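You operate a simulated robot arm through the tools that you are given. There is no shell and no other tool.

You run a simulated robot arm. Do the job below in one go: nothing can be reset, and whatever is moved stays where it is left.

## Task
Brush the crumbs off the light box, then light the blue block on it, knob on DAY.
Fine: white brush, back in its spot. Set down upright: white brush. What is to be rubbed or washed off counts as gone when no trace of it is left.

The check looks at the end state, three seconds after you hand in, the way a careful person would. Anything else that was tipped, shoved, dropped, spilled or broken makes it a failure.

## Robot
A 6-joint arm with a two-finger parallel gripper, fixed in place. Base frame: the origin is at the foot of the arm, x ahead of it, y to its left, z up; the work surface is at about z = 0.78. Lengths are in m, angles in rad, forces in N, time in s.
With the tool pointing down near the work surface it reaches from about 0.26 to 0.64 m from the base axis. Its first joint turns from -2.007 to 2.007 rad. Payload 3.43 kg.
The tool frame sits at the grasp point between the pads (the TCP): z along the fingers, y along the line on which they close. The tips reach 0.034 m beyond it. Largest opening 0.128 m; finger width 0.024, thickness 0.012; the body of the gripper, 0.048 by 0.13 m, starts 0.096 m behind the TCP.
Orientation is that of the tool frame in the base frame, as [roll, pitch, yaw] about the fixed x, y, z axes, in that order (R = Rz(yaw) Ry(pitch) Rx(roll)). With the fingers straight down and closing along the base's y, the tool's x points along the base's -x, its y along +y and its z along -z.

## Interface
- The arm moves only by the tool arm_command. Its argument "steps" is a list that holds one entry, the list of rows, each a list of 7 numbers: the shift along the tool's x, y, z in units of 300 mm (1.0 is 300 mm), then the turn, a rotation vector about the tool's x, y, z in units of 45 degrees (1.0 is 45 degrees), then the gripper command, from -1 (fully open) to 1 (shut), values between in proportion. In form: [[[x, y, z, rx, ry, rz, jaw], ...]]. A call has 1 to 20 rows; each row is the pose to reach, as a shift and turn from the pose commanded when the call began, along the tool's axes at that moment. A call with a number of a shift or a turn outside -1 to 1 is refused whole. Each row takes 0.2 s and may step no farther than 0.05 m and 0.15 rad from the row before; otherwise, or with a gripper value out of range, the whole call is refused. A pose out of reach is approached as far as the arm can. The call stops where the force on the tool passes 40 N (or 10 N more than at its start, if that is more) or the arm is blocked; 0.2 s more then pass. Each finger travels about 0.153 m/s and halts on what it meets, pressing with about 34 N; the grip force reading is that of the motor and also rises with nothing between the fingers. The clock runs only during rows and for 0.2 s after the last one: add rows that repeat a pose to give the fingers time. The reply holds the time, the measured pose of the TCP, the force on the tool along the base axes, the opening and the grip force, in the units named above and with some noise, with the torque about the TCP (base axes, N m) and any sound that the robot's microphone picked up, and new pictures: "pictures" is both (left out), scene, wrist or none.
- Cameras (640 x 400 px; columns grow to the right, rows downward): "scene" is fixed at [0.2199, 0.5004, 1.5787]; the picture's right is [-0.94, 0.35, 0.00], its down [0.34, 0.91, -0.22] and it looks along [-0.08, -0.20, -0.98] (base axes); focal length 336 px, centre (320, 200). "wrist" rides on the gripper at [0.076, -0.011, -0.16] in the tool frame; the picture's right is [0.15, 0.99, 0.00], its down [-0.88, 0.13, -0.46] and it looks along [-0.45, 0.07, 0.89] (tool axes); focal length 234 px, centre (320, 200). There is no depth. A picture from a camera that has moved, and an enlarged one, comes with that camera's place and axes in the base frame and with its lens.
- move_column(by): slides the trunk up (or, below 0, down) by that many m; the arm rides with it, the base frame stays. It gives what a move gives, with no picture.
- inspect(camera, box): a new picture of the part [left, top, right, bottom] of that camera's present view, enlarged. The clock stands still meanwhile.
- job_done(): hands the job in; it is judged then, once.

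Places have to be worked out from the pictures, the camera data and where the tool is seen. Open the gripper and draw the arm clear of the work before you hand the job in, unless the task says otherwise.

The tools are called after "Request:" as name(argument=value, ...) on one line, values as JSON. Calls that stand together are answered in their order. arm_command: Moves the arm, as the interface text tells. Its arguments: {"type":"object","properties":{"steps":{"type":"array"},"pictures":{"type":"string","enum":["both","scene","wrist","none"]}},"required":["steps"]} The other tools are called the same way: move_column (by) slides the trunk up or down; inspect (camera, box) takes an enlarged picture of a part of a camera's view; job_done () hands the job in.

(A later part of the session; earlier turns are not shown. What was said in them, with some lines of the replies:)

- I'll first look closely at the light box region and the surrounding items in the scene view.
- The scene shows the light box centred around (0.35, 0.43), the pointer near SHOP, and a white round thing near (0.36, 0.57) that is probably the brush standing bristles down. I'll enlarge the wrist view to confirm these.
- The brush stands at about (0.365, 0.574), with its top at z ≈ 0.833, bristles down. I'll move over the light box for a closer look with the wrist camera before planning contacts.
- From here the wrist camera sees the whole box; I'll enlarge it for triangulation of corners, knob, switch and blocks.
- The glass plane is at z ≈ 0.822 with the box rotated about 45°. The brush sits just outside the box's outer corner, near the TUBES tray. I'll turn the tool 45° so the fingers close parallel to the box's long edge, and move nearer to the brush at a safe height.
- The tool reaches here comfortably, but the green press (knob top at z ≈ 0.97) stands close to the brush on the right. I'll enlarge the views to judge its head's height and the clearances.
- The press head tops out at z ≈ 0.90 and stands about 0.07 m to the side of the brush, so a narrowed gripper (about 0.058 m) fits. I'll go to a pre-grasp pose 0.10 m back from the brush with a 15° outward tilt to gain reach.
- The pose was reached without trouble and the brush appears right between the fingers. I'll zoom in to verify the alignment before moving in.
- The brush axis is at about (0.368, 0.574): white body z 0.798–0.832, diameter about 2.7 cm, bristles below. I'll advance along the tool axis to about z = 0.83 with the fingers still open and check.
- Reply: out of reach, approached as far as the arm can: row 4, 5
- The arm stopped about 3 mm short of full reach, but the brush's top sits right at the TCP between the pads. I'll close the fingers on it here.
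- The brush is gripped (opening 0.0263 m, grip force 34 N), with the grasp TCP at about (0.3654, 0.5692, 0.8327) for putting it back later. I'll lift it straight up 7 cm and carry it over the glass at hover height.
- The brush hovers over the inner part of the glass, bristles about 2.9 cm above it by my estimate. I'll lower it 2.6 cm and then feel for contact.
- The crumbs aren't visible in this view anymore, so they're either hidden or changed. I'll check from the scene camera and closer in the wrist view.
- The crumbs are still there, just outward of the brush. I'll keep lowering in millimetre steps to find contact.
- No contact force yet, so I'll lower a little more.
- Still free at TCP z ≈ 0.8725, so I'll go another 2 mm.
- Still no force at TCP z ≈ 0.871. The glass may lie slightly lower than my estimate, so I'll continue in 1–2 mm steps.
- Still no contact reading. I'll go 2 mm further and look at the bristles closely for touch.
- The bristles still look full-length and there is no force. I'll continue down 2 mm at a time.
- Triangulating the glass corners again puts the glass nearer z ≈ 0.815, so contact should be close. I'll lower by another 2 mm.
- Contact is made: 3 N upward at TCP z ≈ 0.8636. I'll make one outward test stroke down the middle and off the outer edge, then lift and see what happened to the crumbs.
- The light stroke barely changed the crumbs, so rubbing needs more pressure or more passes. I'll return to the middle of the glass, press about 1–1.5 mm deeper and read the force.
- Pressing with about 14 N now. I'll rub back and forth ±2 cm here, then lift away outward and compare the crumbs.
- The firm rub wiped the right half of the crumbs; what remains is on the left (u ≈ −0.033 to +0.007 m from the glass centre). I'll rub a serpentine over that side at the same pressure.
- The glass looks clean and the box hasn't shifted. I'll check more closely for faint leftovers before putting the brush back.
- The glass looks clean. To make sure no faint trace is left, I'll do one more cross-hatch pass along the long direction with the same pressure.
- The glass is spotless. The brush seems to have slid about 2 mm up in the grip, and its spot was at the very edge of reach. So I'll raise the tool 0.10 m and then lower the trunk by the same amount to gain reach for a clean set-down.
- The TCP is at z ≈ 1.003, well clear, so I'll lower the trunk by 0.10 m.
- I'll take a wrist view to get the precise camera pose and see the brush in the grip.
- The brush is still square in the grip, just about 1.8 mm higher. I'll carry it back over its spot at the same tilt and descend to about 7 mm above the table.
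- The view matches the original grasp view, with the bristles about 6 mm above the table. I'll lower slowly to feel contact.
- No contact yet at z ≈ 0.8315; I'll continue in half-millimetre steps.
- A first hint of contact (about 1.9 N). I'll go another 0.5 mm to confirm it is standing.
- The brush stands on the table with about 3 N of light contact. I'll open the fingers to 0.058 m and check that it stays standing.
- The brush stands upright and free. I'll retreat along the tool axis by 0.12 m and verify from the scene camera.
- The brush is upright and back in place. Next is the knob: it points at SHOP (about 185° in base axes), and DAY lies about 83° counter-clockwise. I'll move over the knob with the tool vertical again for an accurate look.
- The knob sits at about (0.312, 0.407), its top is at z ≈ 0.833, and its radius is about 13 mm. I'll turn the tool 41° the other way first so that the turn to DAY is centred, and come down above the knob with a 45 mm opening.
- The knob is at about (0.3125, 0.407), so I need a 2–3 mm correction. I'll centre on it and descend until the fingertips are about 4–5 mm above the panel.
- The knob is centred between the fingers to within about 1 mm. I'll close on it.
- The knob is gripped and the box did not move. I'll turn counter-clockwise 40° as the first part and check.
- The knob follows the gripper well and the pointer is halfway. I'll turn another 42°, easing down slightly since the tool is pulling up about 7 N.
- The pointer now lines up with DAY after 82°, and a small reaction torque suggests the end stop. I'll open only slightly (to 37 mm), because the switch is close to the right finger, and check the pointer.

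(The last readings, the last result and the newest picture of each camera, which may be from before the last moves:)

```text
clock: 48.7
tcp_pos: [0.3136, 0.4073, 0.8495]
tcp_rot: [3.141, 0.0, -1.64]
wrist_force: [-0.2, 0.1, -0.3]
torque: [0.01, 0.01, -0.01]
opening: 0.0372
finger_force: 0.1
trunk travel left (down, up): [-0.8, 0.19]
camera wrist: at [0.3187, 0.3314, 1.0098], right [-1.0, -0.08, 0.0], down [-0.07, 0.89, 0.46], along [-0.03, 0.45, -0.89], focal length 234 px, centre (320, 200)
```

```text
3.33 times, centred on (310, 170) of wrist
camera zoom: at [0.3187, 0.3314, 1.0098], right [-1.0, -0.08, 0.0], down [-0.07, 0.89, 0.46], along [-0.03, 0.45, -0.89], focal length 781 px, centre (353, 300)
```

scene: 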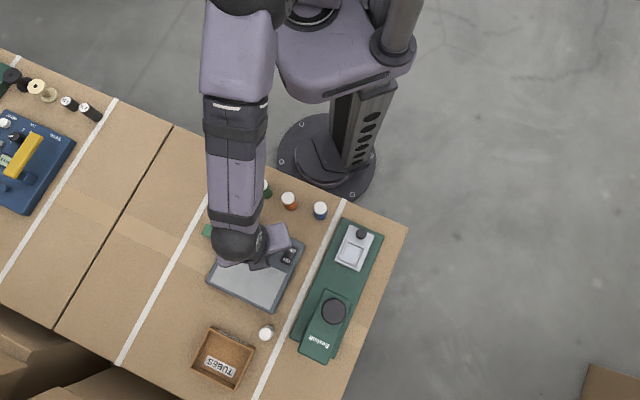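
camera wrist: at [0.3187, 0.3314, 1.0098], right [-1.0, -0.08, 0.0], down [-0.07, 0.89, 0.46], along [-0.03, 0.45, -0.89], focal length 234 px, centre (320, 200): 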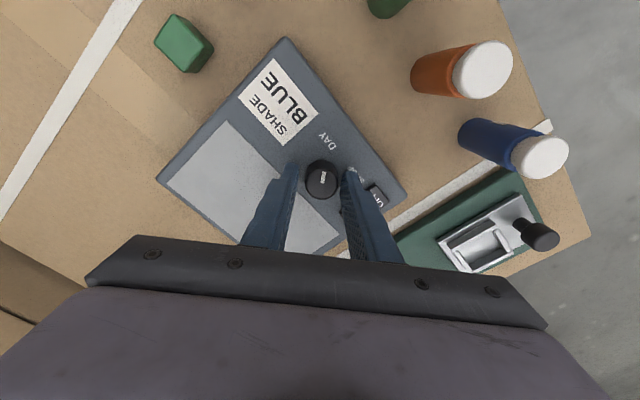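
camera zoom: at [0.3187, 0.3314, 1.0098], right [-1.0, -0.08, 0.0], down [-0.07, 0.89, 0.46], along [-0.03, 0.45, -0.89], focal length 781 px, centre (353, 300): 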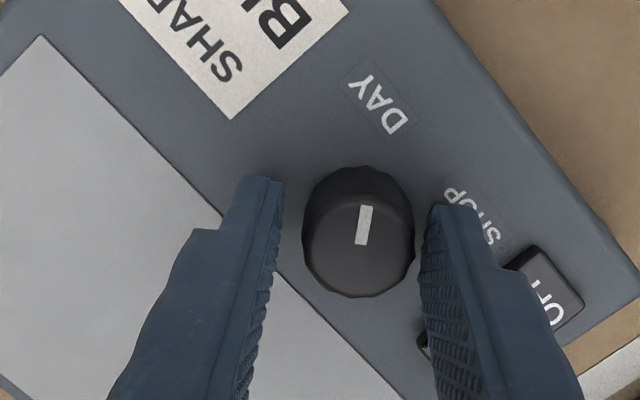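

The knob now points at DAY and the readings are calm. I'll lift straight up 0.1 m and look at the result and at the blocks.

Request:
arm_command(steps=[[[0, 0, -0.1, 0, 0, 0, 0.42], [0, 0, -0.2, 0, 0, 0, 0.42], [0, 0, -0.333, 0, 0, 0, 0.42], [0.1, -0.1, -0.333, 0, 0, 0.1, 0.2], [0.2, -0.2, -0.333, 0, 0, 0.2, 0], [0.3, -0.25, -0.333, 0, 0, 0.3, 0], [0.4, -0.28, -0.333, 0, 0, 0.45, 0], [0.4, -0.28, -0.333, 0, 0, 0.45, 0]]], pictures="both")

Request:
inspect(camera="scene", box=[190, 210, 320, 320])

```text
clock: 50.5
tcp_pos: [0.3873, 0.2847, 0.9499]
tcp_rot: [-3.141, 0.002, -1.997]
wrist_force: [0.1, -0.7, 0.2]
torque: [0.01, 0.05, 0.01]
opening: 0.064
finger_force: 0.0
trunk travel left (down, up): [-0.8, 0.19]
camera wrist: at [0.3663, 0.2097, 1.1105], right [-0.96, 0.27, 0.0], down [0.24, 0.86, 0.46], along [0.13, 0.44, -0.89], focal length 234 px, centre (320, 200)
```

scene: 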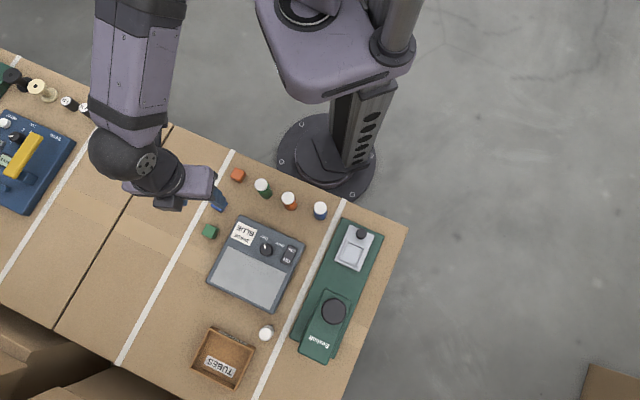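
wrist: 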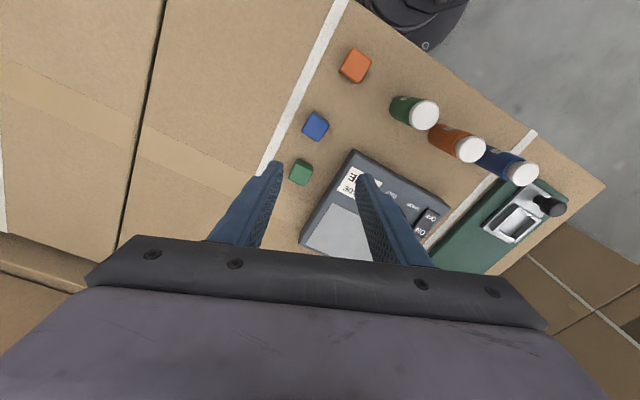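

```text
3.64 times, centred on (255, 265) of scene
camera zoom: at [0.2199, 0.5004, 1.5787], right [-0.94, 0.35, 0.0], down [0.34, 0.91, -0.22], along [-0.08, -0.2, -0.98], focal length 1221 px, centre (556, -36)
```

zoom: 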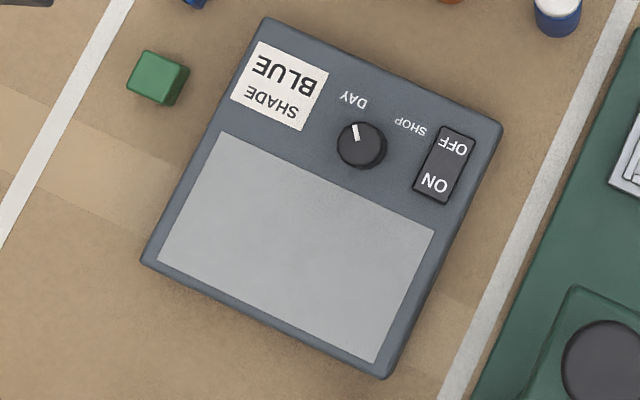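

The pointer lines up with DAY and the glass is clean. Now I'll take detailed views of the blue block to get its position and orientation.

Request:
inspect(camera="wrist", box=[275, 85, 365, 195])

Request:
inspect(camera="scene", box=[195, 190, 245, 222])

```text
3.64 times, centred on (320, 140) of wrist
camera zoom: at [0.3663, 0.2097, 1.1105], right [-0.96, 0.27, 0.0], down [0.24, 0.86, 0.46], along [0.13, 0.44, -0.89], focal length 852 px, centre (320, 418)
```

zoom: 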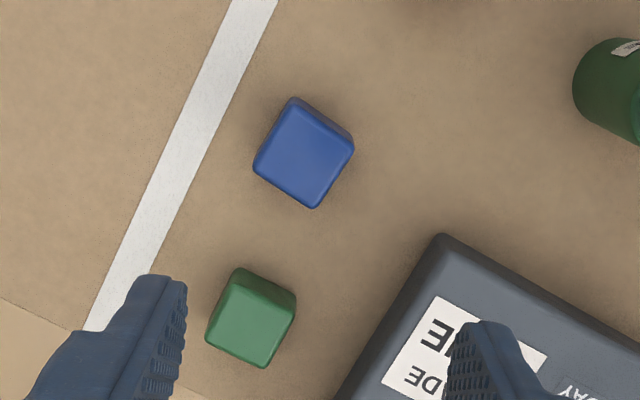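

```text
12.50 times, centred on (220, 206) of scene
camera zoom: at [0.2199, 0.5004, 1.5787], right [-0.94, 0.35, 0.0], down [0.34, 0.91, -0.22], along [-0.08, -0.2, -0.98], focal length 4198 px, centre (1570, 125)
```

zoom: 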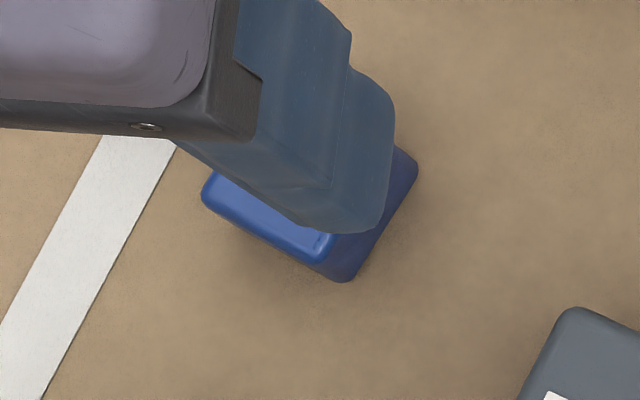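

The blue block is a ~25 mm cube at about (0.386, 0.261), and its sides are about 27° off the current tool axes. I'll align the tool with it and come down to a hover above it.

Request:
arm_command(steps=[[[0.0141, -0.0051, 0.0467, 0, 0, 0.12, 0.1], [0.0281, -0.0103, 0.0933, 0, 0, 0.24, 0.1], [0.0422, -0.0154, 0.14, 0, 0, 0.36, 0.1], [0.0562, -0.0206, 0.1867, 0, 0, 0.48, 0.1], [0.0703, -0.0257, 0.2333, 0, 0, 0.6, 0.1], [0.0703, -0.0257, 0.2333, 0, 0, 0.6, 0.1]]], pictures="both")

Request:
inspect(camera="wrist", box=[250, 100, 390, 200])

```text
clock: 51.9
tcp_pos: [0.3861, 0.26, 0.8794]
tcp_rot: [3.14, 0.0, -2.47]
wrist_force: [-1.3, -0.3, -0.1]
torque: [-0.01, 0.01, -0.04]
opening: 0.0575
finger_force: 0.0
trunk travel left (down, up): [-0.8, 0.19]
camera wrist: at [0.3333, 0.2033, 1.0404], right [-0.73, 0.68, 0.0], down [0.61, 0.65, 0.46], along [0.31, 0.33, -0.89], focal length 234 px, centre (320, 200)
```

scene: 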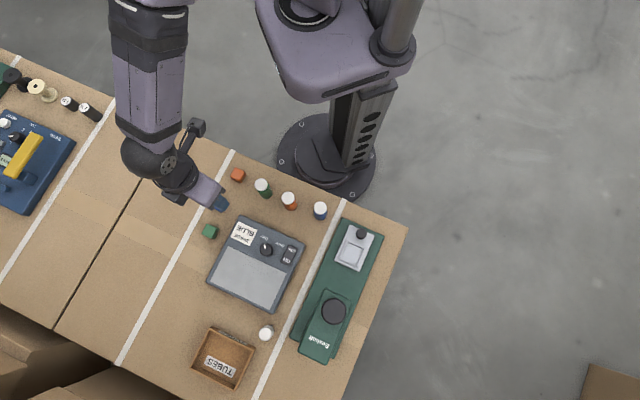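
wrist: 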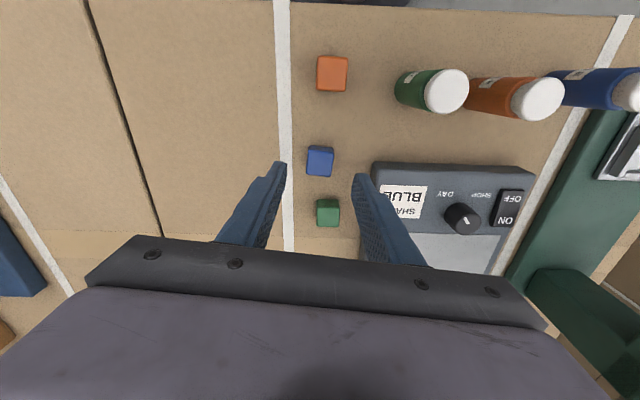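

```text
4.00 times, centred on (320, 150) of wrist
camera zoom: at [0.3333, 0.2033, 1.0404], right [-0.73, 0.68, 0.0], down [0.61, 0.65, 0.46], along [0.31, 0.33, -0.89], focal length 937 px, centre (320, 400)
```

zoom: 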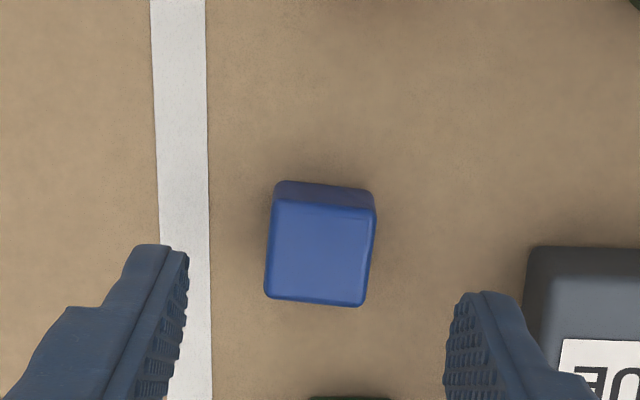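

The block is centred to within about 2 mm and 3° of alignment. I'll make that small correction and descend until the tips are about 4 mm above the table.

Request:
arm_command(steps=[[[-0.007, 0.002, 0.06, 0, 0, -0.06, 0.1], [-0.007, 0.002, 0.12, 0, 0, -0.06, 0.1], [-0.007, 0.002, 0.17, 0, 0, -0.06, 0.1], [-0.007, 0.002, 0.208, 0, 0, -0.06, 0.1], [-0.007, 0.002, 0.208, 0, 0, -0.06, 0.1]]], pictures="wrist")

Request:
inspect(camera="wrist", box=[240, 130, 400, 230])

```text
clock: 53.1
tcp_pos: [0.3867, 0.263, 0.8178]
tcp_rot: [-3.141, 0.0, -2.42]
wrist_force: [0.1, 0.8, -0.8]
torque: [0.0, 0.0, 0.02]
opening: 0.0575
finger_force: 0.1
trunk travel left (down, up): [-0.8, 0.19]
camera wrist: at [0.3366, 0.2035, 0.9771], right [-0.76, 0.65, 0.0], down [0.57, 0.68, 0.46], along [0.29, 0.35, -0.89], focal length 234 px, centre (320, 200)
```

wrist: 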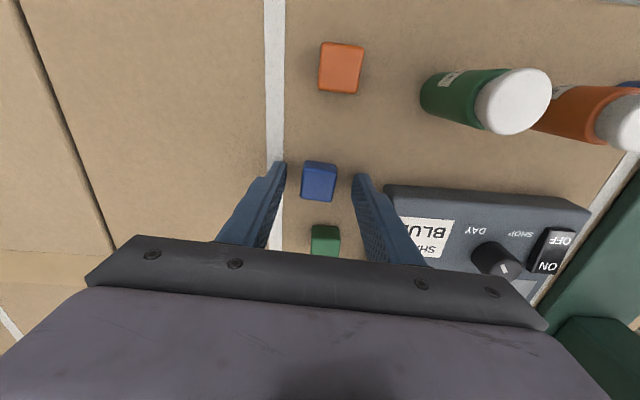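

```text
4.00 times, centred on (320, 180) of wrist
camera zoom: at [0.3366, 0.2035, 0.9771], right [-0.76, 0.65, 0.0], down [0.57, 0.68, 0.46], along [0.29, 0.35, -0.89], focal length 937 px, centre (320, 280)
```

zoom: 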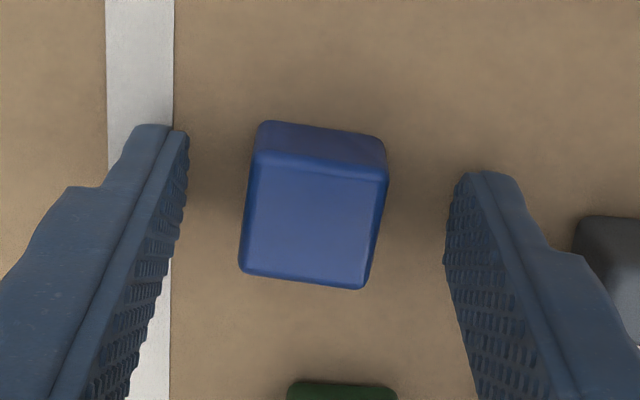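

The block is aligned and centred between the pads. I'll close on it.

Request:
arm_command(steps=[[[0, 0, 0, 0, 0, 0, 0.4], [0, 0, 0, 0, 0, 0, 1], [0, 0, 0, 0, 0, 0, 1]]], pictures="none")

Request:
inspect(camera="wrist", box=[240, 130, 400, 230])

```text
clock: 53.9
tcp_pos: [0.3868, 0.2622, 0.8171]
tcp_rot: [3.14, -0.002, -2.42]
wrist_force: [-0.6, -0.1, 0.3]
torque: [0.01, 0.01, -0.01]
opening: 0.0265
finger_force: 34.3
trunk travel left (down, up): [-0.8, 0.19]
```

```text
4.00 times, centred on (320, 180) of wrist
camera zoom: at [0.3366, 0.2035, 0.9772], right [-0.76, 0.65, 0.0], down [0.57, 0.68, 0.46], along [0.29, 0.35, -0.89], focal length 937 px, centre (320, 280)
```

zoom: 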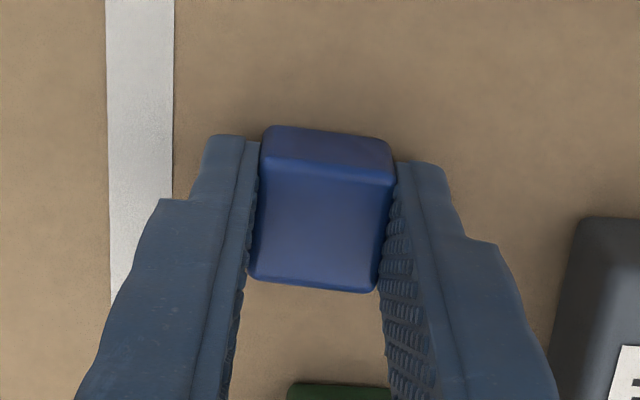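

The block is held (26.5 mm opening). I'll lift it 9 cm, carry it over the centre of the glass, align it with the box and descend to about 1.4 cm above.

Request:
arm_command(steps=[[[0, 0, -0.1, 0, 0, 0, 1], [0, 0, -0.2, 0, 0, 0, 1], [0, 0, -0.3, 0, 0, 0, 1], [-0.092, 0.1256, -0.3, 0, 0, -0.025, 1], [-0.184, 0.2512, -0.3, 0, 0, -0.05, 1], [-0.276, 0.3768, -0.3, 0, 0, -0.075, 1], [-0.368, 0.5024, -0.3, 0, 0, -0.1, 1], [-0.368, 0.5024, -0.22, 0, 0, -0.1, 1], [-0.368, 0.5024, -0.15, 0, 0, -0.1, 1], [-0.368, 0.5024, -0.15, 0, 0, -0.1, 1]]], pictures="both")

Request:
inspect(camera="wrist", box=[220, 100, 420, 230])

Request:
inspect(camera="scene", box=[190, 150, 350, 320])

```text
clock: 56.1
tcp_pos: [0.372, 0.448, 0.8616]
tcp_rot: [-3.141, 0.0, -2.34]
wrist_force: [-0.1, 0.0, 0.2]
torque: [0.0, -0.01, 0.0]
opening: 0.0266
finger_force: 34.0
trunk travel left (down, up): [-0.8, 0.19]
camera wrist: at [0.3259, 0.3857, 1.0217], right [-0.81, 0.58, 0.0], down [0.52, 0.72, 0.46], along [0.27, 0.37, -0.89], focal length 234 px, centre (320, 200)
```

scene: 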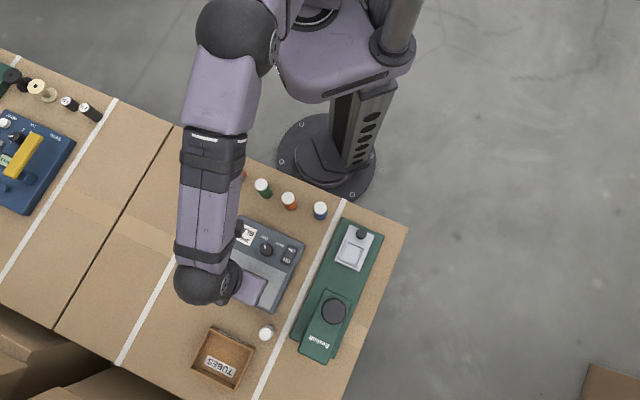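
wrist: 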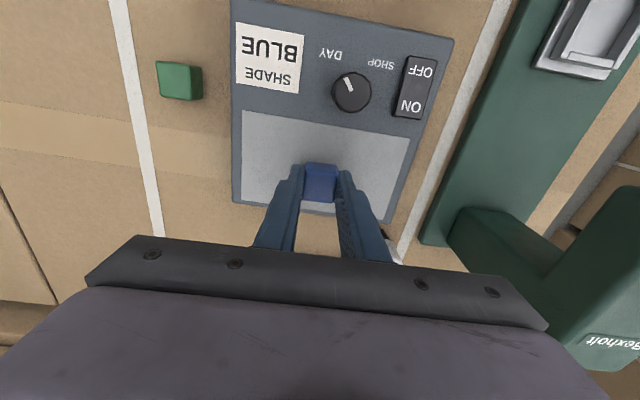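

```text
3.08 times, centred on (320, 165) of wrist
camera zoom: at [0.3259, 0.3857, 1.0217], right [-0.81, 0.58, 0.0], down [0.52, 0.72, 0.46], along [0.27, 0.37, -0.89], focal length 720 px, centre (320, 308)
```

zoom: 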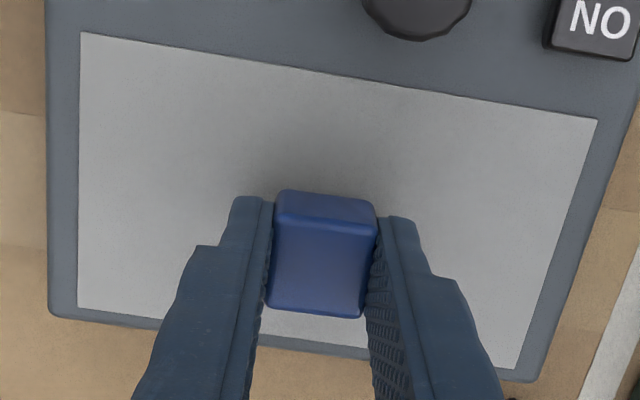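

```text
2.35 times, centred on (270, 235) of scene
camera zoom: at [0.2199, 0.5004, 1.5787], right [-0.94, 0.35, 0.0], down [0.34, 0.91, -0.22], along [-0.08, -0.2, -0.98], focal length 790 px, centre (438, 118)
```

zoom: 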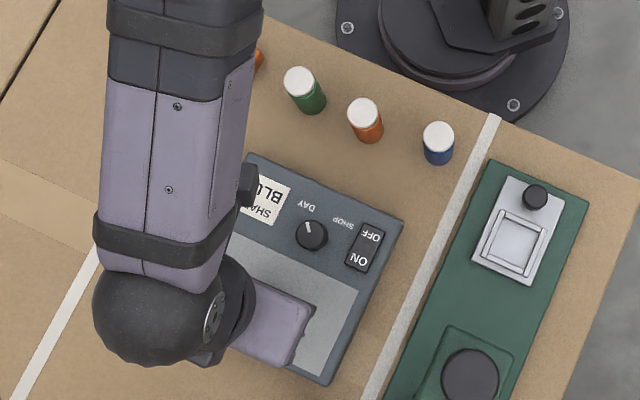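

The block is over the middle of the glass, about 13 mm above it. I'll descend 12 mm and then feel for contact.

Request:
arm_command(steps=[[[0, 0, 0.02, 0, 0, 0, 1], [0, 0, 0.035, 0, 0, 0, 1], [0, 0, 0.04, 0, 0, 0, 1], [0, 0, 0.0417, 0, 0, 0, 1], [0, 0, 0.0417, 0, 0, 0, 1]]], pictures="none")

```text
clock: 57.3
tcp_pos: [0.371, 0.4481, 0.8497]
tcp_rot: [3.14, 0.0, -2.34]
wrist_force: [-1.5, 0.0, -1.1]
torque: [-0.02, -0.04, -0.02]
opening: 0.0264
finger_force: 34.5
trunk travel left (down, up): [-0.8, 0.19]
```

No contact yet; continuing in half-millimetre steps.

Request:
arm_command(steps=[[[0, 0, 0.0017, 0, 0, 0, 1], [0, 0, 0.0034, 0, 0, 0, 1], [0, 0, 0.0034, 0, 0, 0, 1]]], pictures="none")

```text
clock: 58.1
tcp_pos: [0.3717, 0.4475, 0.8482]
tcp_rot: [-3.142, 0.001, -2.34]
wrist_force: [0.3, -0.2, -0.6]
torque: [0.0, 0.02, 0.01]
opening: 0.0263
finger_force: 34.1
trunk travel left (down, up): [-0.8, 0.19]
```

Still free; another half to one millimetre.

Request:
arm_command(steps=[[[0, 0, 0.0017, 0, 0, 0, 1], [0, 0, 0.0017, 0, 0, 0, 1]]], pictures="none")

```text
clock: 58.7
tcp_pos: [0.3718, 0.448, 0.849]
tcp_rot: [3.141, -0.001, -2.341]
wrist_force: [0.1, 0.3, 0.0]
torque: [-0.01, 0.01, 0.02]
opening: 0.0262
finger_force: 34.1
trunk travel left (down, up): [-0.8, 0.19]
```

No force yet; another millimetre in two steps.

Request:
arm_command(steps=[[[0, 0, 0.0017, 0, 0, 0, 1], [0, 0, 0.0034, 0, 0, 0, 1], [0, 0, 0.0034, 0, 0, 0, 1]]], pictures="wrist")

Request:
inspect(camera="wrist", box=[260, 140, 380, 215])

```text
clock: 59.5
tcp_pos: [0.3725, 0.4482, 0.8472]
tcp_rot: [3.142, 0.001, -2.339]
wrist_force: [0.2, 0.4, 0.3]
torque: [0.0, -0.01, -0.01]
opening: 0.0266
finger_force: 33.8
trunk travel left (down, up): [-0.8, 0.19]
camera wrist: at [0.3261, 0.3849, 1.0075], right [-0.81, 0.58, 0.0], down [0.52, 0.72, 0.46], along [0.27, 0.37, -0.89], focal length 234 px, centre (320, 200)
```

wrist: 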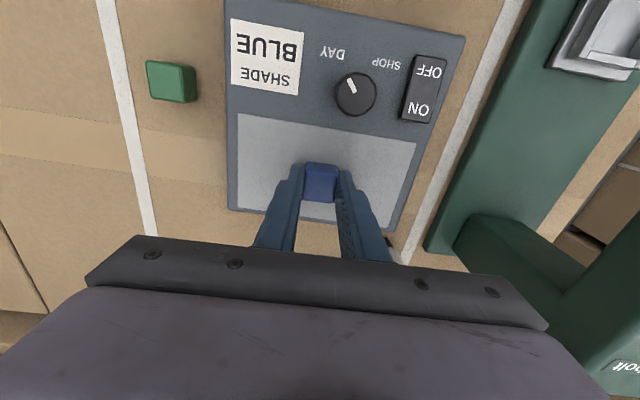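

```text
5.33 times, centred on (320, 178) of wrist
camera zoom: at [0.3261, 0.3849, 1.0075], right [-0.81, 0.58, 0.0], down [0.52, 0.72, 0.46], along [0.27, 0.37, -0.89], focal length 1249 px, centre (320, 320)
```

zoom: 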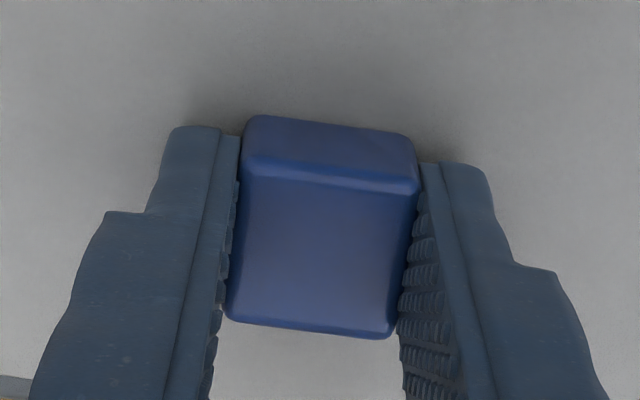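

TCP z ≈ 0.8475 and still no force, so contact must be imminent. Another half millimetre at a time.

Request:
arm_command(steps=[[[0, 0, 0.0017, 0, 0, 0, 1], [0, 0, 0.0017, 0, 0, 0, 1]]], pictures="none")

```text
clock: 60.1
tcp_pos: [0.3725, 0.4473, 0.8472]
tcp_rot: [-3.141, 0.001, -2.34]
wrist_force: [-0.4, 0.7, 0.5]
torque: [0.03, 0.01, -0.01]
opening: 0.0266
finger_force: 34.1
trunk travel left (down, up): [-0.8, 0.19]
```

Continuing by another half millimetre.

Request:
arm_command(steps=[[[0, 0, 0.0017, 0, 0, 0, 1], [0, 0, 0.0017, 0, 0, 0, 1]]], pictures="none")

```text
clock: 60.7
tcp_pos: [0.3718, 0.4482, 0.848]
tcp_rot: [-3.141, 0.001, -2.34]
wrist_force: [0.7, -0.2, 0.7]
torque: [0.02, 0.02, 0.0]
opening: 0.0263
finger_force: 33.6
trunk travel left (down, up): [-0.8, 0.19]
```

The upward force is creeping up slightly (about 0.7 N), so I'll take one more half-millimetre step.

Request:
arm_command(steps=[[[0, 0, 0.0017, 0, 0, 0, 1], [0, 0, 0.0017, 0, 0, 0, 1]]], pictures="none")

Request:
inspect(camera="wrist", box=[260, 140, 380, 215])

```text
clock: 61.3
tcp_pos: [0.3713, 0.4476, 0.8475]
tcp_rot: [-3.141, 0.001, -2.34]
wrist_force: [1.7, -0.8, 5.6]
torque: [-0.06, 0.0, 0.03]
opening: 0.0266
finger_force: 34.2
trunk travel left (down, up): [-0.8, 0.19]
```

```text
5.33 times, centred on (320, 178) of wrist
camera zoom: at [0.3261, 0.3848, 1.0068], right [-0.81, 0.58, 0.0], down [0.52, 0.72, 0.46], along [0.27, 0.37, -0.89], focal length 1249 px, centre (320, 320)
```

zoom: 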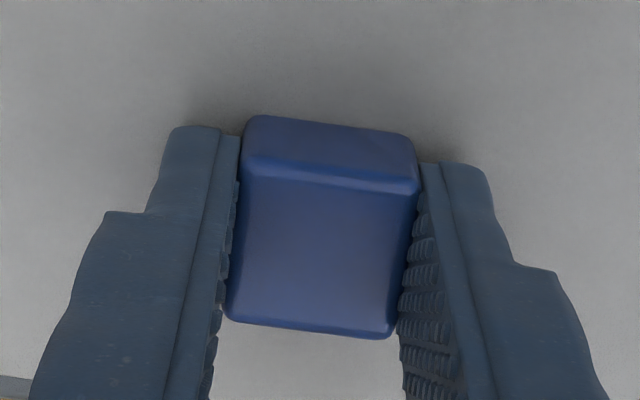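

The block rests on the glass (5.6 N). I'll open the fingers and lift straight away.

Request:
arm_command(steps=[[[0, 0, 0, 0, 0, 0, 0.5], [0, 0, 0, 0, 0, 0, 0.1], [0, 0, 0, 0, 0, 0, 0.1], [0, 0, -0.08, 0, 0, 0, 0.1], [0, 0, -0.18, 0, 0, 0, 0.1], [0, 0, -0.3, 0, 0, 0, 0.1], [0, 0, -0.3, 0, 0, 0, 0.1]]], pictures="both")

Request:
inspect(camera="wrist", box=[220, 80, 420, 210])

```text
clock: 62.9
tcp_pos: [0.3724, 0.4482, 0.9379]
tcp_rot: [-3.14, -0.001, -2.341]
wrist_force: [-0.3, 0.5, 0.2]
torque: [0.04, -0.01, -0.01]
opening: 0.0578
finger_force: 0.1
trunk travel left (down, up): [-0.8, 0.19]
camera wrist: at [0.3273, 0.3853, 1.0971], right [-0.81, 0.58, 0.0], down [0.52, 0.72, 0.46], along [0.27, 0.37, -0.89], focal length 234 px, centre (320, 200)
```

scene: 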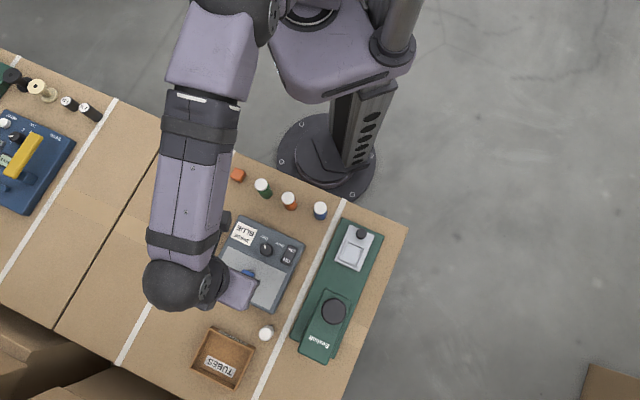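
wrist: 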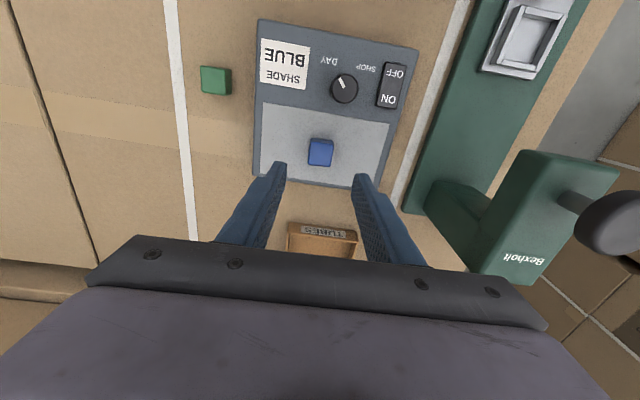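

```text
3.08 times, centred on (320, 145) of wrist
camera zoom: at [0.3273, 0.3853, 1.0971], right [-0.81, 0.58, 0.0], down [0.52, 0.72, 0.46], along [0.27, 0.37, -0.89], focal length 720 px, centre (320, 369)
```

zoom: 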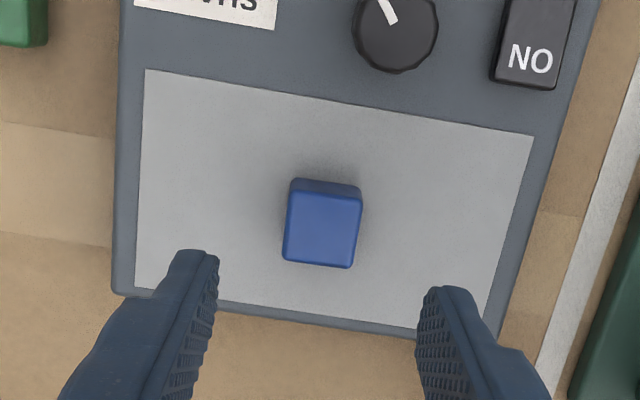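

The block sits in the middle of the glass. The ON half of the switch is at about (0.2775, 0.4443); I'll close the fingers, move above its outer end and hover low over it.

Request:
arm_command(steps=[[[0.0724, 0.0732, 0, 0, 0, 0, 1], [0.1449, 0.1465, 0, 0, 0, 0, 1], [0.2173, 0.2197, 0, 0, 0, 0, 1], [0.2173, 0.2197, 0.1, 0, 0, 0, 1], [0.2173, 0.2197, 0.21, 0, 0, 0, 1], [0.2173, 0.2197, 0.21, 0, 0, 0, 1]]], pictures="both")

Request:
inspect(camera="wrist", box=[250, 100, 390, 200])

Request:
inspect(camera="scene", box=[230, 200, 330, 290])

```text
clock: 64.3
tcp_pos: [0.2793, 0.4463, 0.8721]
tcp_rot: [3.141, 0.001, -2.339]
wrist_force: [-0.4, -0.7, 0.2]
torque: [-0.01, 0.01, -0.01]
opening: 0.0
finger_force: 33.1
trunk travel left (down, up): [-0.8, 0.19]
camera wrist: at [0.2335, 0.3831, 1.032], right [-0.81, 0.58, 0.0], down [0.52, 0.72, 0.46], along [0.27, 0.37, -0.89], focal length 234 px, centre (320, 200)
```

scene: 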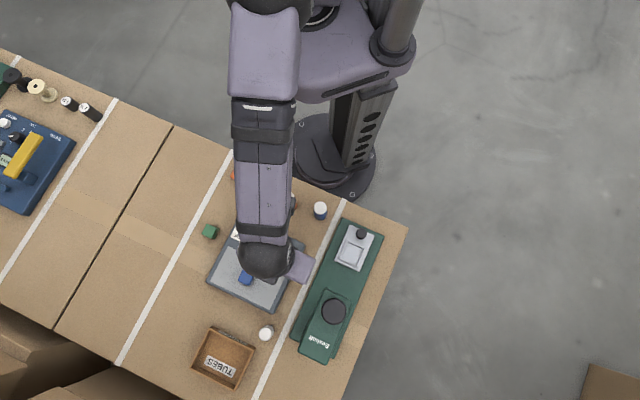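
wrist: 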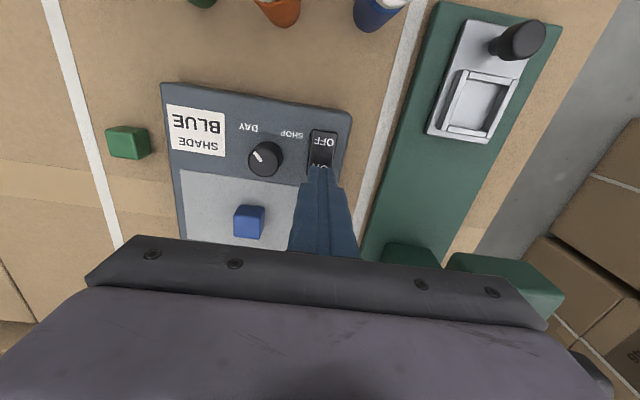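

```text
4.00 times, centred on (320, 150) of wrist
camera zoom: at [0.2335, 0.3831, 1.032], right [-0.81, 0.58, 0.0], down [0.52, 0.72, 0.46], along [0.27, 0.37, -0.89], focal length 937 px, centre (320, 400)
```

zoom: 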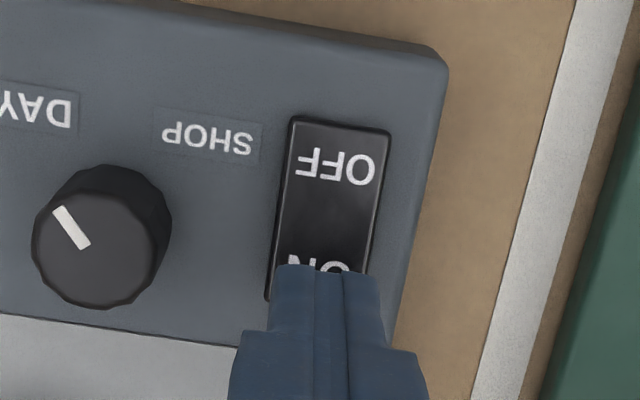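

```text
4.44 times, centred on (280, 245) of scene
camera zoom: at [0.2199, 0.5004, 1.5787], right [-0.94, 0.35, 0.0], down [0.34, 0.91, -0.22], along [-0.08, -0.2, -0.98], focal length 1492 px, centre (498, 0)
```

zoom: 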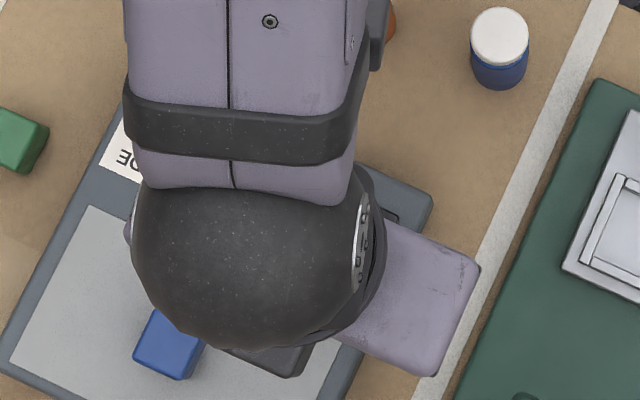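

The closed fingertips project right onto the middle of the ON half. I'll descend 12 mm, then press in small steps watching force and sound.

Request:
arm_command(steps=[[[0, 0, 0.02, 0, 0, 0, 1], [0, 0, 0.04, 0, 0, 0, 1], [0, 0, 0.0433, 0, 0, 0, 1], [0, 0, 0.0467, 0, 0, 0, 1], [0, 0, 0.05, 0, 0, 0, 1], [0, 0, 0.05, 0, 0, 0, 1]]], pictures="none")

```text
clock: 65.7
tcp_pos: [0.2782, 0.4473, 0.8573]
tcp_rot: [3.141, -0.001, -2.341]
wrist_force: [-0.9, 0.2, 0.3]
torque: [0.0, 0.02, -0.04]
opening: 0.0001
finger_force: 32.8
trunk travel left (down, up): [-0.8, 0.19]
```

The tips are at z ≈ 0.823 with no contact; going on by 1 mm steps.

Request:
arm_command(steps=[[[0, 0, 0.0033, 0, 0, 0, 1], [0, 0, 0.0067, 0, 0, 0, 1], [0, 0, 0.01, 0, 0, 0, 1], [0, 0, 0.01, 0, 0, 0, 1]]], pictures="none")

```text
clock: 66.7
tcp_pos: [0.2794, 0.447, 0.8555]
tcp_rot: [-3.142, -0.001, -2.342]
wrist_force: [0.5, 1.3, 0.8]
torque: [0.03, -0.03, 0.01]
opening: 0.0003
finger_force: 33.0
trunk travel left (down, up): [-0.8, 0.19]
```

Perhaps the first touch; another 2 mm in 1 mm steps.

Request:
arm_command(steps=[[[0, 0, 0.0033, 0, 0, 0, 1], [0, 0, 0.0067, 0, 0, 0, 1], [0, 0, 0.0067, 0, 0, 0, 1]]], pictures="wrist")

Request:
inspect(camera="wrist", box=[250, 100, 390, 200])

```text
clock: 67.5
tcp_pos: [0.2789, 0.4468, 0.8524]
tcp_rot: [-3.141, -0.001, -2.34]
wrist_force: [0.0, 0.2, 0.8]
torque: [-0.03, 0.04, 0.01]
opening: 0.0
finger_force: 32.4
trunk travel left (down, up): [-0.8, 0.19]
camera wrist: at [0.2334, 0.3835, 1.0129], right [-0.81, 0.58, 0.0], down [0.52, 0.72, 0.46], along [0.27, 0.37, -0.89], focal length 234 px, centre (320, 200)
```

wrist: 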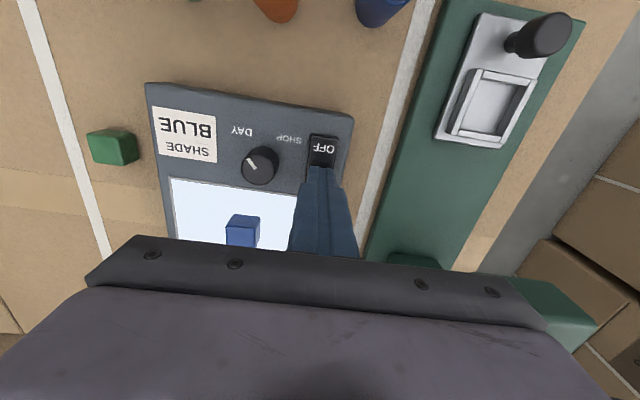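

```text
4.00 times, centred on (320, 150) of wrist
camera zoom: at [0.2334, 0.3835, 1.0129], right [-0.81, 0.58, 0.0], down [0.52, 0.72, 0.46], along [0.27, 0.37, -0.89], focal length 937 px, centre (320, 400)
```

zoom: 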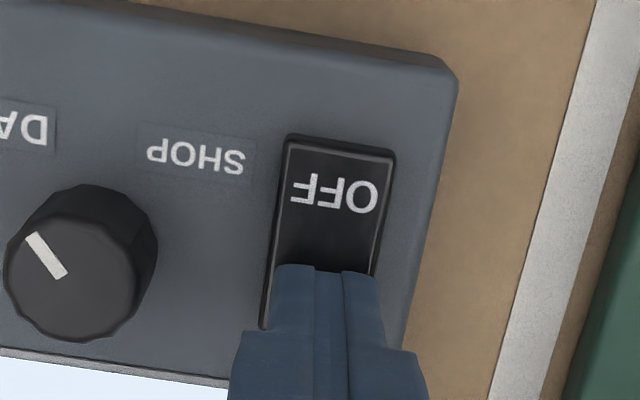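

The glass lit up white-blue, so the switch has tipped to ON. I'll lift straight up and check that it stays on.

Request:
arm_command(steps=[[[0, 0, -0.05, 0, 0, 0, 1], [0, 0, -0.15, 0, 0, 0, 1], [0, 0, -0.3, 0, 0, 0, 0.5], [0, 0, -0.45, 0, 0, 0, 0], [0, 0, -0.45, 0, 0, 0, 0]]], pictures="both")

Request:
inspect(camera="wrist", box=[190, 90, 370, 200])

```text
clock: 68.7
tcp_pos: [0.2774, 0.4486, 0.9875]
tcp_rot: [-3.141, 0.002, -2.341]
wrist_force: [-0.1, -0.1, -0.1]
torque: [-0.01, 0.02, -0.01]
opening: 0.0639
finger_force: 0.0
trunk travel left (down, up): [-0.8, 0.19]
camera wrist: at [0.2319, 0.3857, 1.1474], right [-0.81, 0.58, 0.0], down [0.52, 0.72, 0.46], along [0.27, 0.37, -0.89], focal length 234 px, centre (320, 200)
```

scene: 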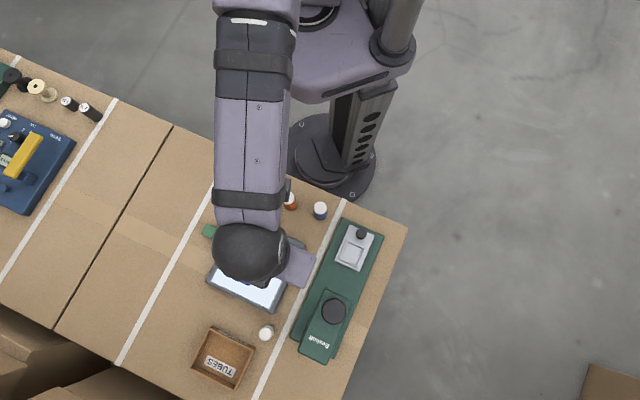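
wrist: 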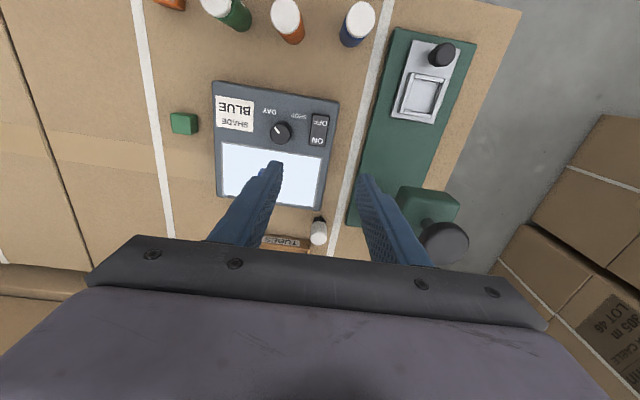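

```text
3.56 times, centred on (280, 145) of wrist
camera zoom: at [0.2319, 0.3857, 1.1474], right [-0.81, 0.58, 0.0], down [0.52, 0.72, 0.46], along [0.27, 0.37, -0.89], focal length 833 px, centre (462, 396)
```

zoom: 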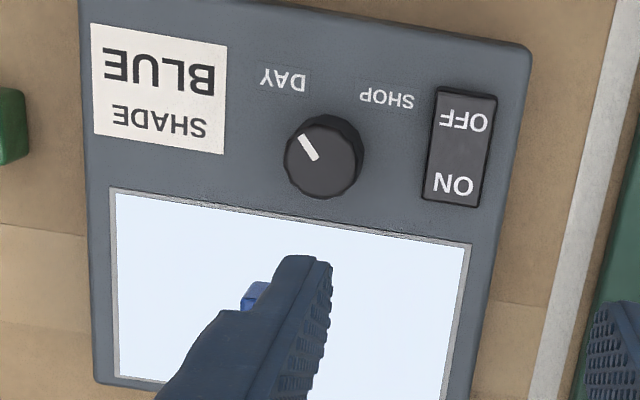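

The light stays on with the knob on DAY. I'll open the gripper fully, raise the arm and draw it back toward the base so the whole scene can be checked.

Request:
arm_command(steps=[[[0, 0, -0.13, 0, 0, 0, -0.3], [0, 0, -0.26, 0, 0, 0, -0.6], [0, 0, -0.4, 0, 0, 0, -1], [0, 0, -0.53, 0, 0, 0, -1], [0.13, 0.04, -0.53, 0, 0, 0, -1], [0.26, 0.08, -0.53, 0, 0, 0, -1], [0.4, 0.12, -0.53, 0, 0, 0, -1], [0.54, 0.17, -0.53, 0, 0, 0, -1], [0.54, 0.17, -0.53, 0, 0, 0, -1]]], pictures="both")

Request:
inspect(camera="scene", box=[190, 210, 320, 320])

Request:
inspect(camera="scene", box=[170, 290, 400, 400])

Request:
inspect(camera="scene", box=[190, 150, 350, 250])

```text
clock: 70.7
tcp_pos: [0.1286, 0.3663, 1.1458]
tcp_rot: [3.141, 0.0, -2.341]
wrist_force: [0.2, 0.5, -0.1]
torque: [-0.03, 0.01, 0.03]
opening: 0.1279
finger_force: 0.1
trunk travel left (down, up): [-0.8, 0.19]
camera wrist: at [0.0828, 0.3035, 1.3056], right [-0.81, 0.58, 0.0], down [0.52, 0.72, 0.46], along [0.27, 0.37, -0.89], focal length 234 px, centre (320, 200)
```

scene: 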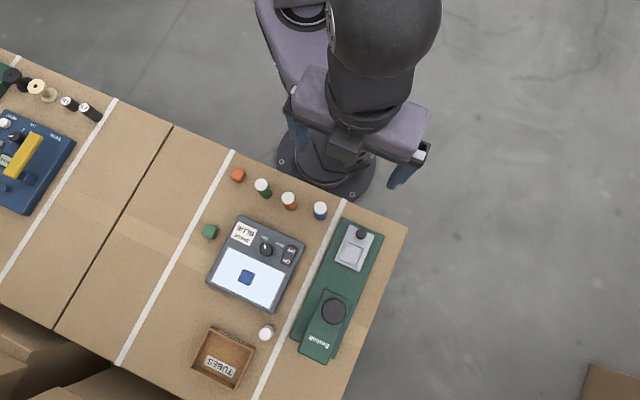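
wrist: 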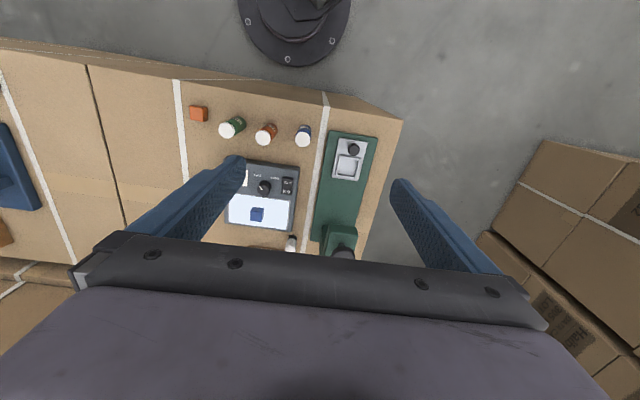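

```text
3.64 times, centred on (255, 265) of scene
camera zoom: at [0.2199, 0.5004, 1.5787], right [-0.94, 0.35, 0.0], down [0.34, 0.91, -0.22], along [-0.08, -0.2, -0.98], focal length 1221 px, centre (556, -36)
```

zoom: 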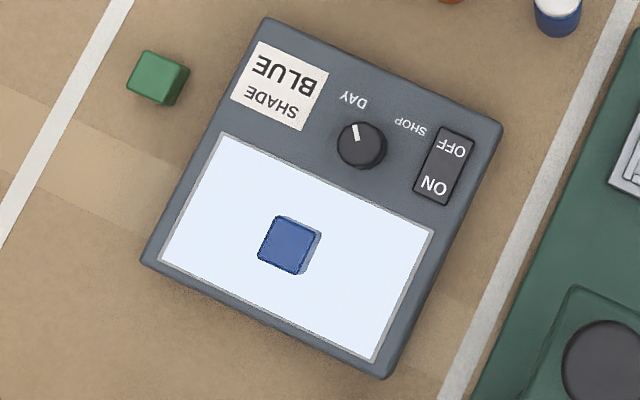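

```text
2.78 times, centred on (285, 345) of scene
camera zoom: at [0.2199, 0.5004, 1.5787], right [-0.94, 0.35, 0.0], down [0.34, 0.91, -0.22], along [-0.08, -0.2, -0.98], focal length 934 px, centre (417, -204)
```

zoom: 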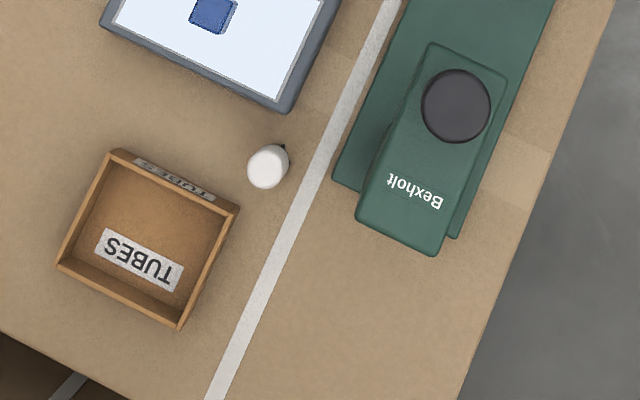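

```text
4.00 times, centred on (270, 200) of scene
camera zoom: at [0.2199, 0.5004, 1.5787], right [-0.94, 0.35, 0.0], down [0.34, 0.91, -0.22], along [-0.08, -0.2, -0.98], focal length 1343 px, centre (520, 200)
```

zoom: 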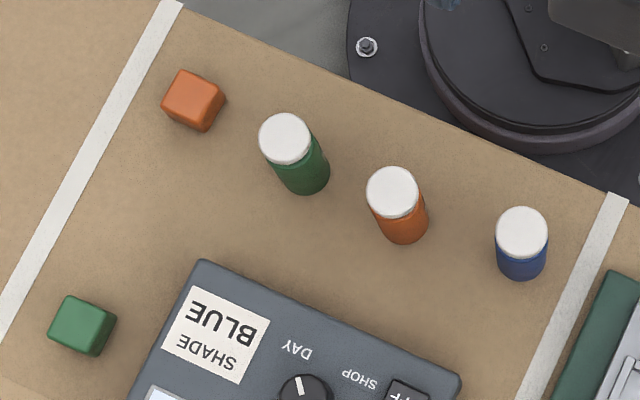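

The final check shows the glass clean and lit, with the blue block in its middle. The knob points to DAY and the switch is on ON. The brush stands upright in its spot, everything else is unmoved, and the gripper is open and clear. I'm handing in the job.

Request:
job_done()

```text
The job is handed in.
```

The job is handed in. The crumbs are brushed off the light box, and the blue block sits in the middle of the lit glass with the knob on DAY.

- **Crumbs:** after firm rubbing and a second cross-hatch pass, close-up views of the glass showed no trace left, lit or unlit.
- **Knob and switch:** the knob was turned about 82° from SHOP, and its pointer lines up with the DAY label. The switch is on ON, and the light stayed on after I lifted off.
- **White brush:** it is standing upright, bristles down, within about 2 mm of where it started.
- **Everything else:** the other blocks, the bottles, the tray and the press look unmoved in the final pictures. The gripper is open and the arm is drawn back.

I lowered the trunk by 0.10 m to reach the brush's spot for the set-down and left it there.
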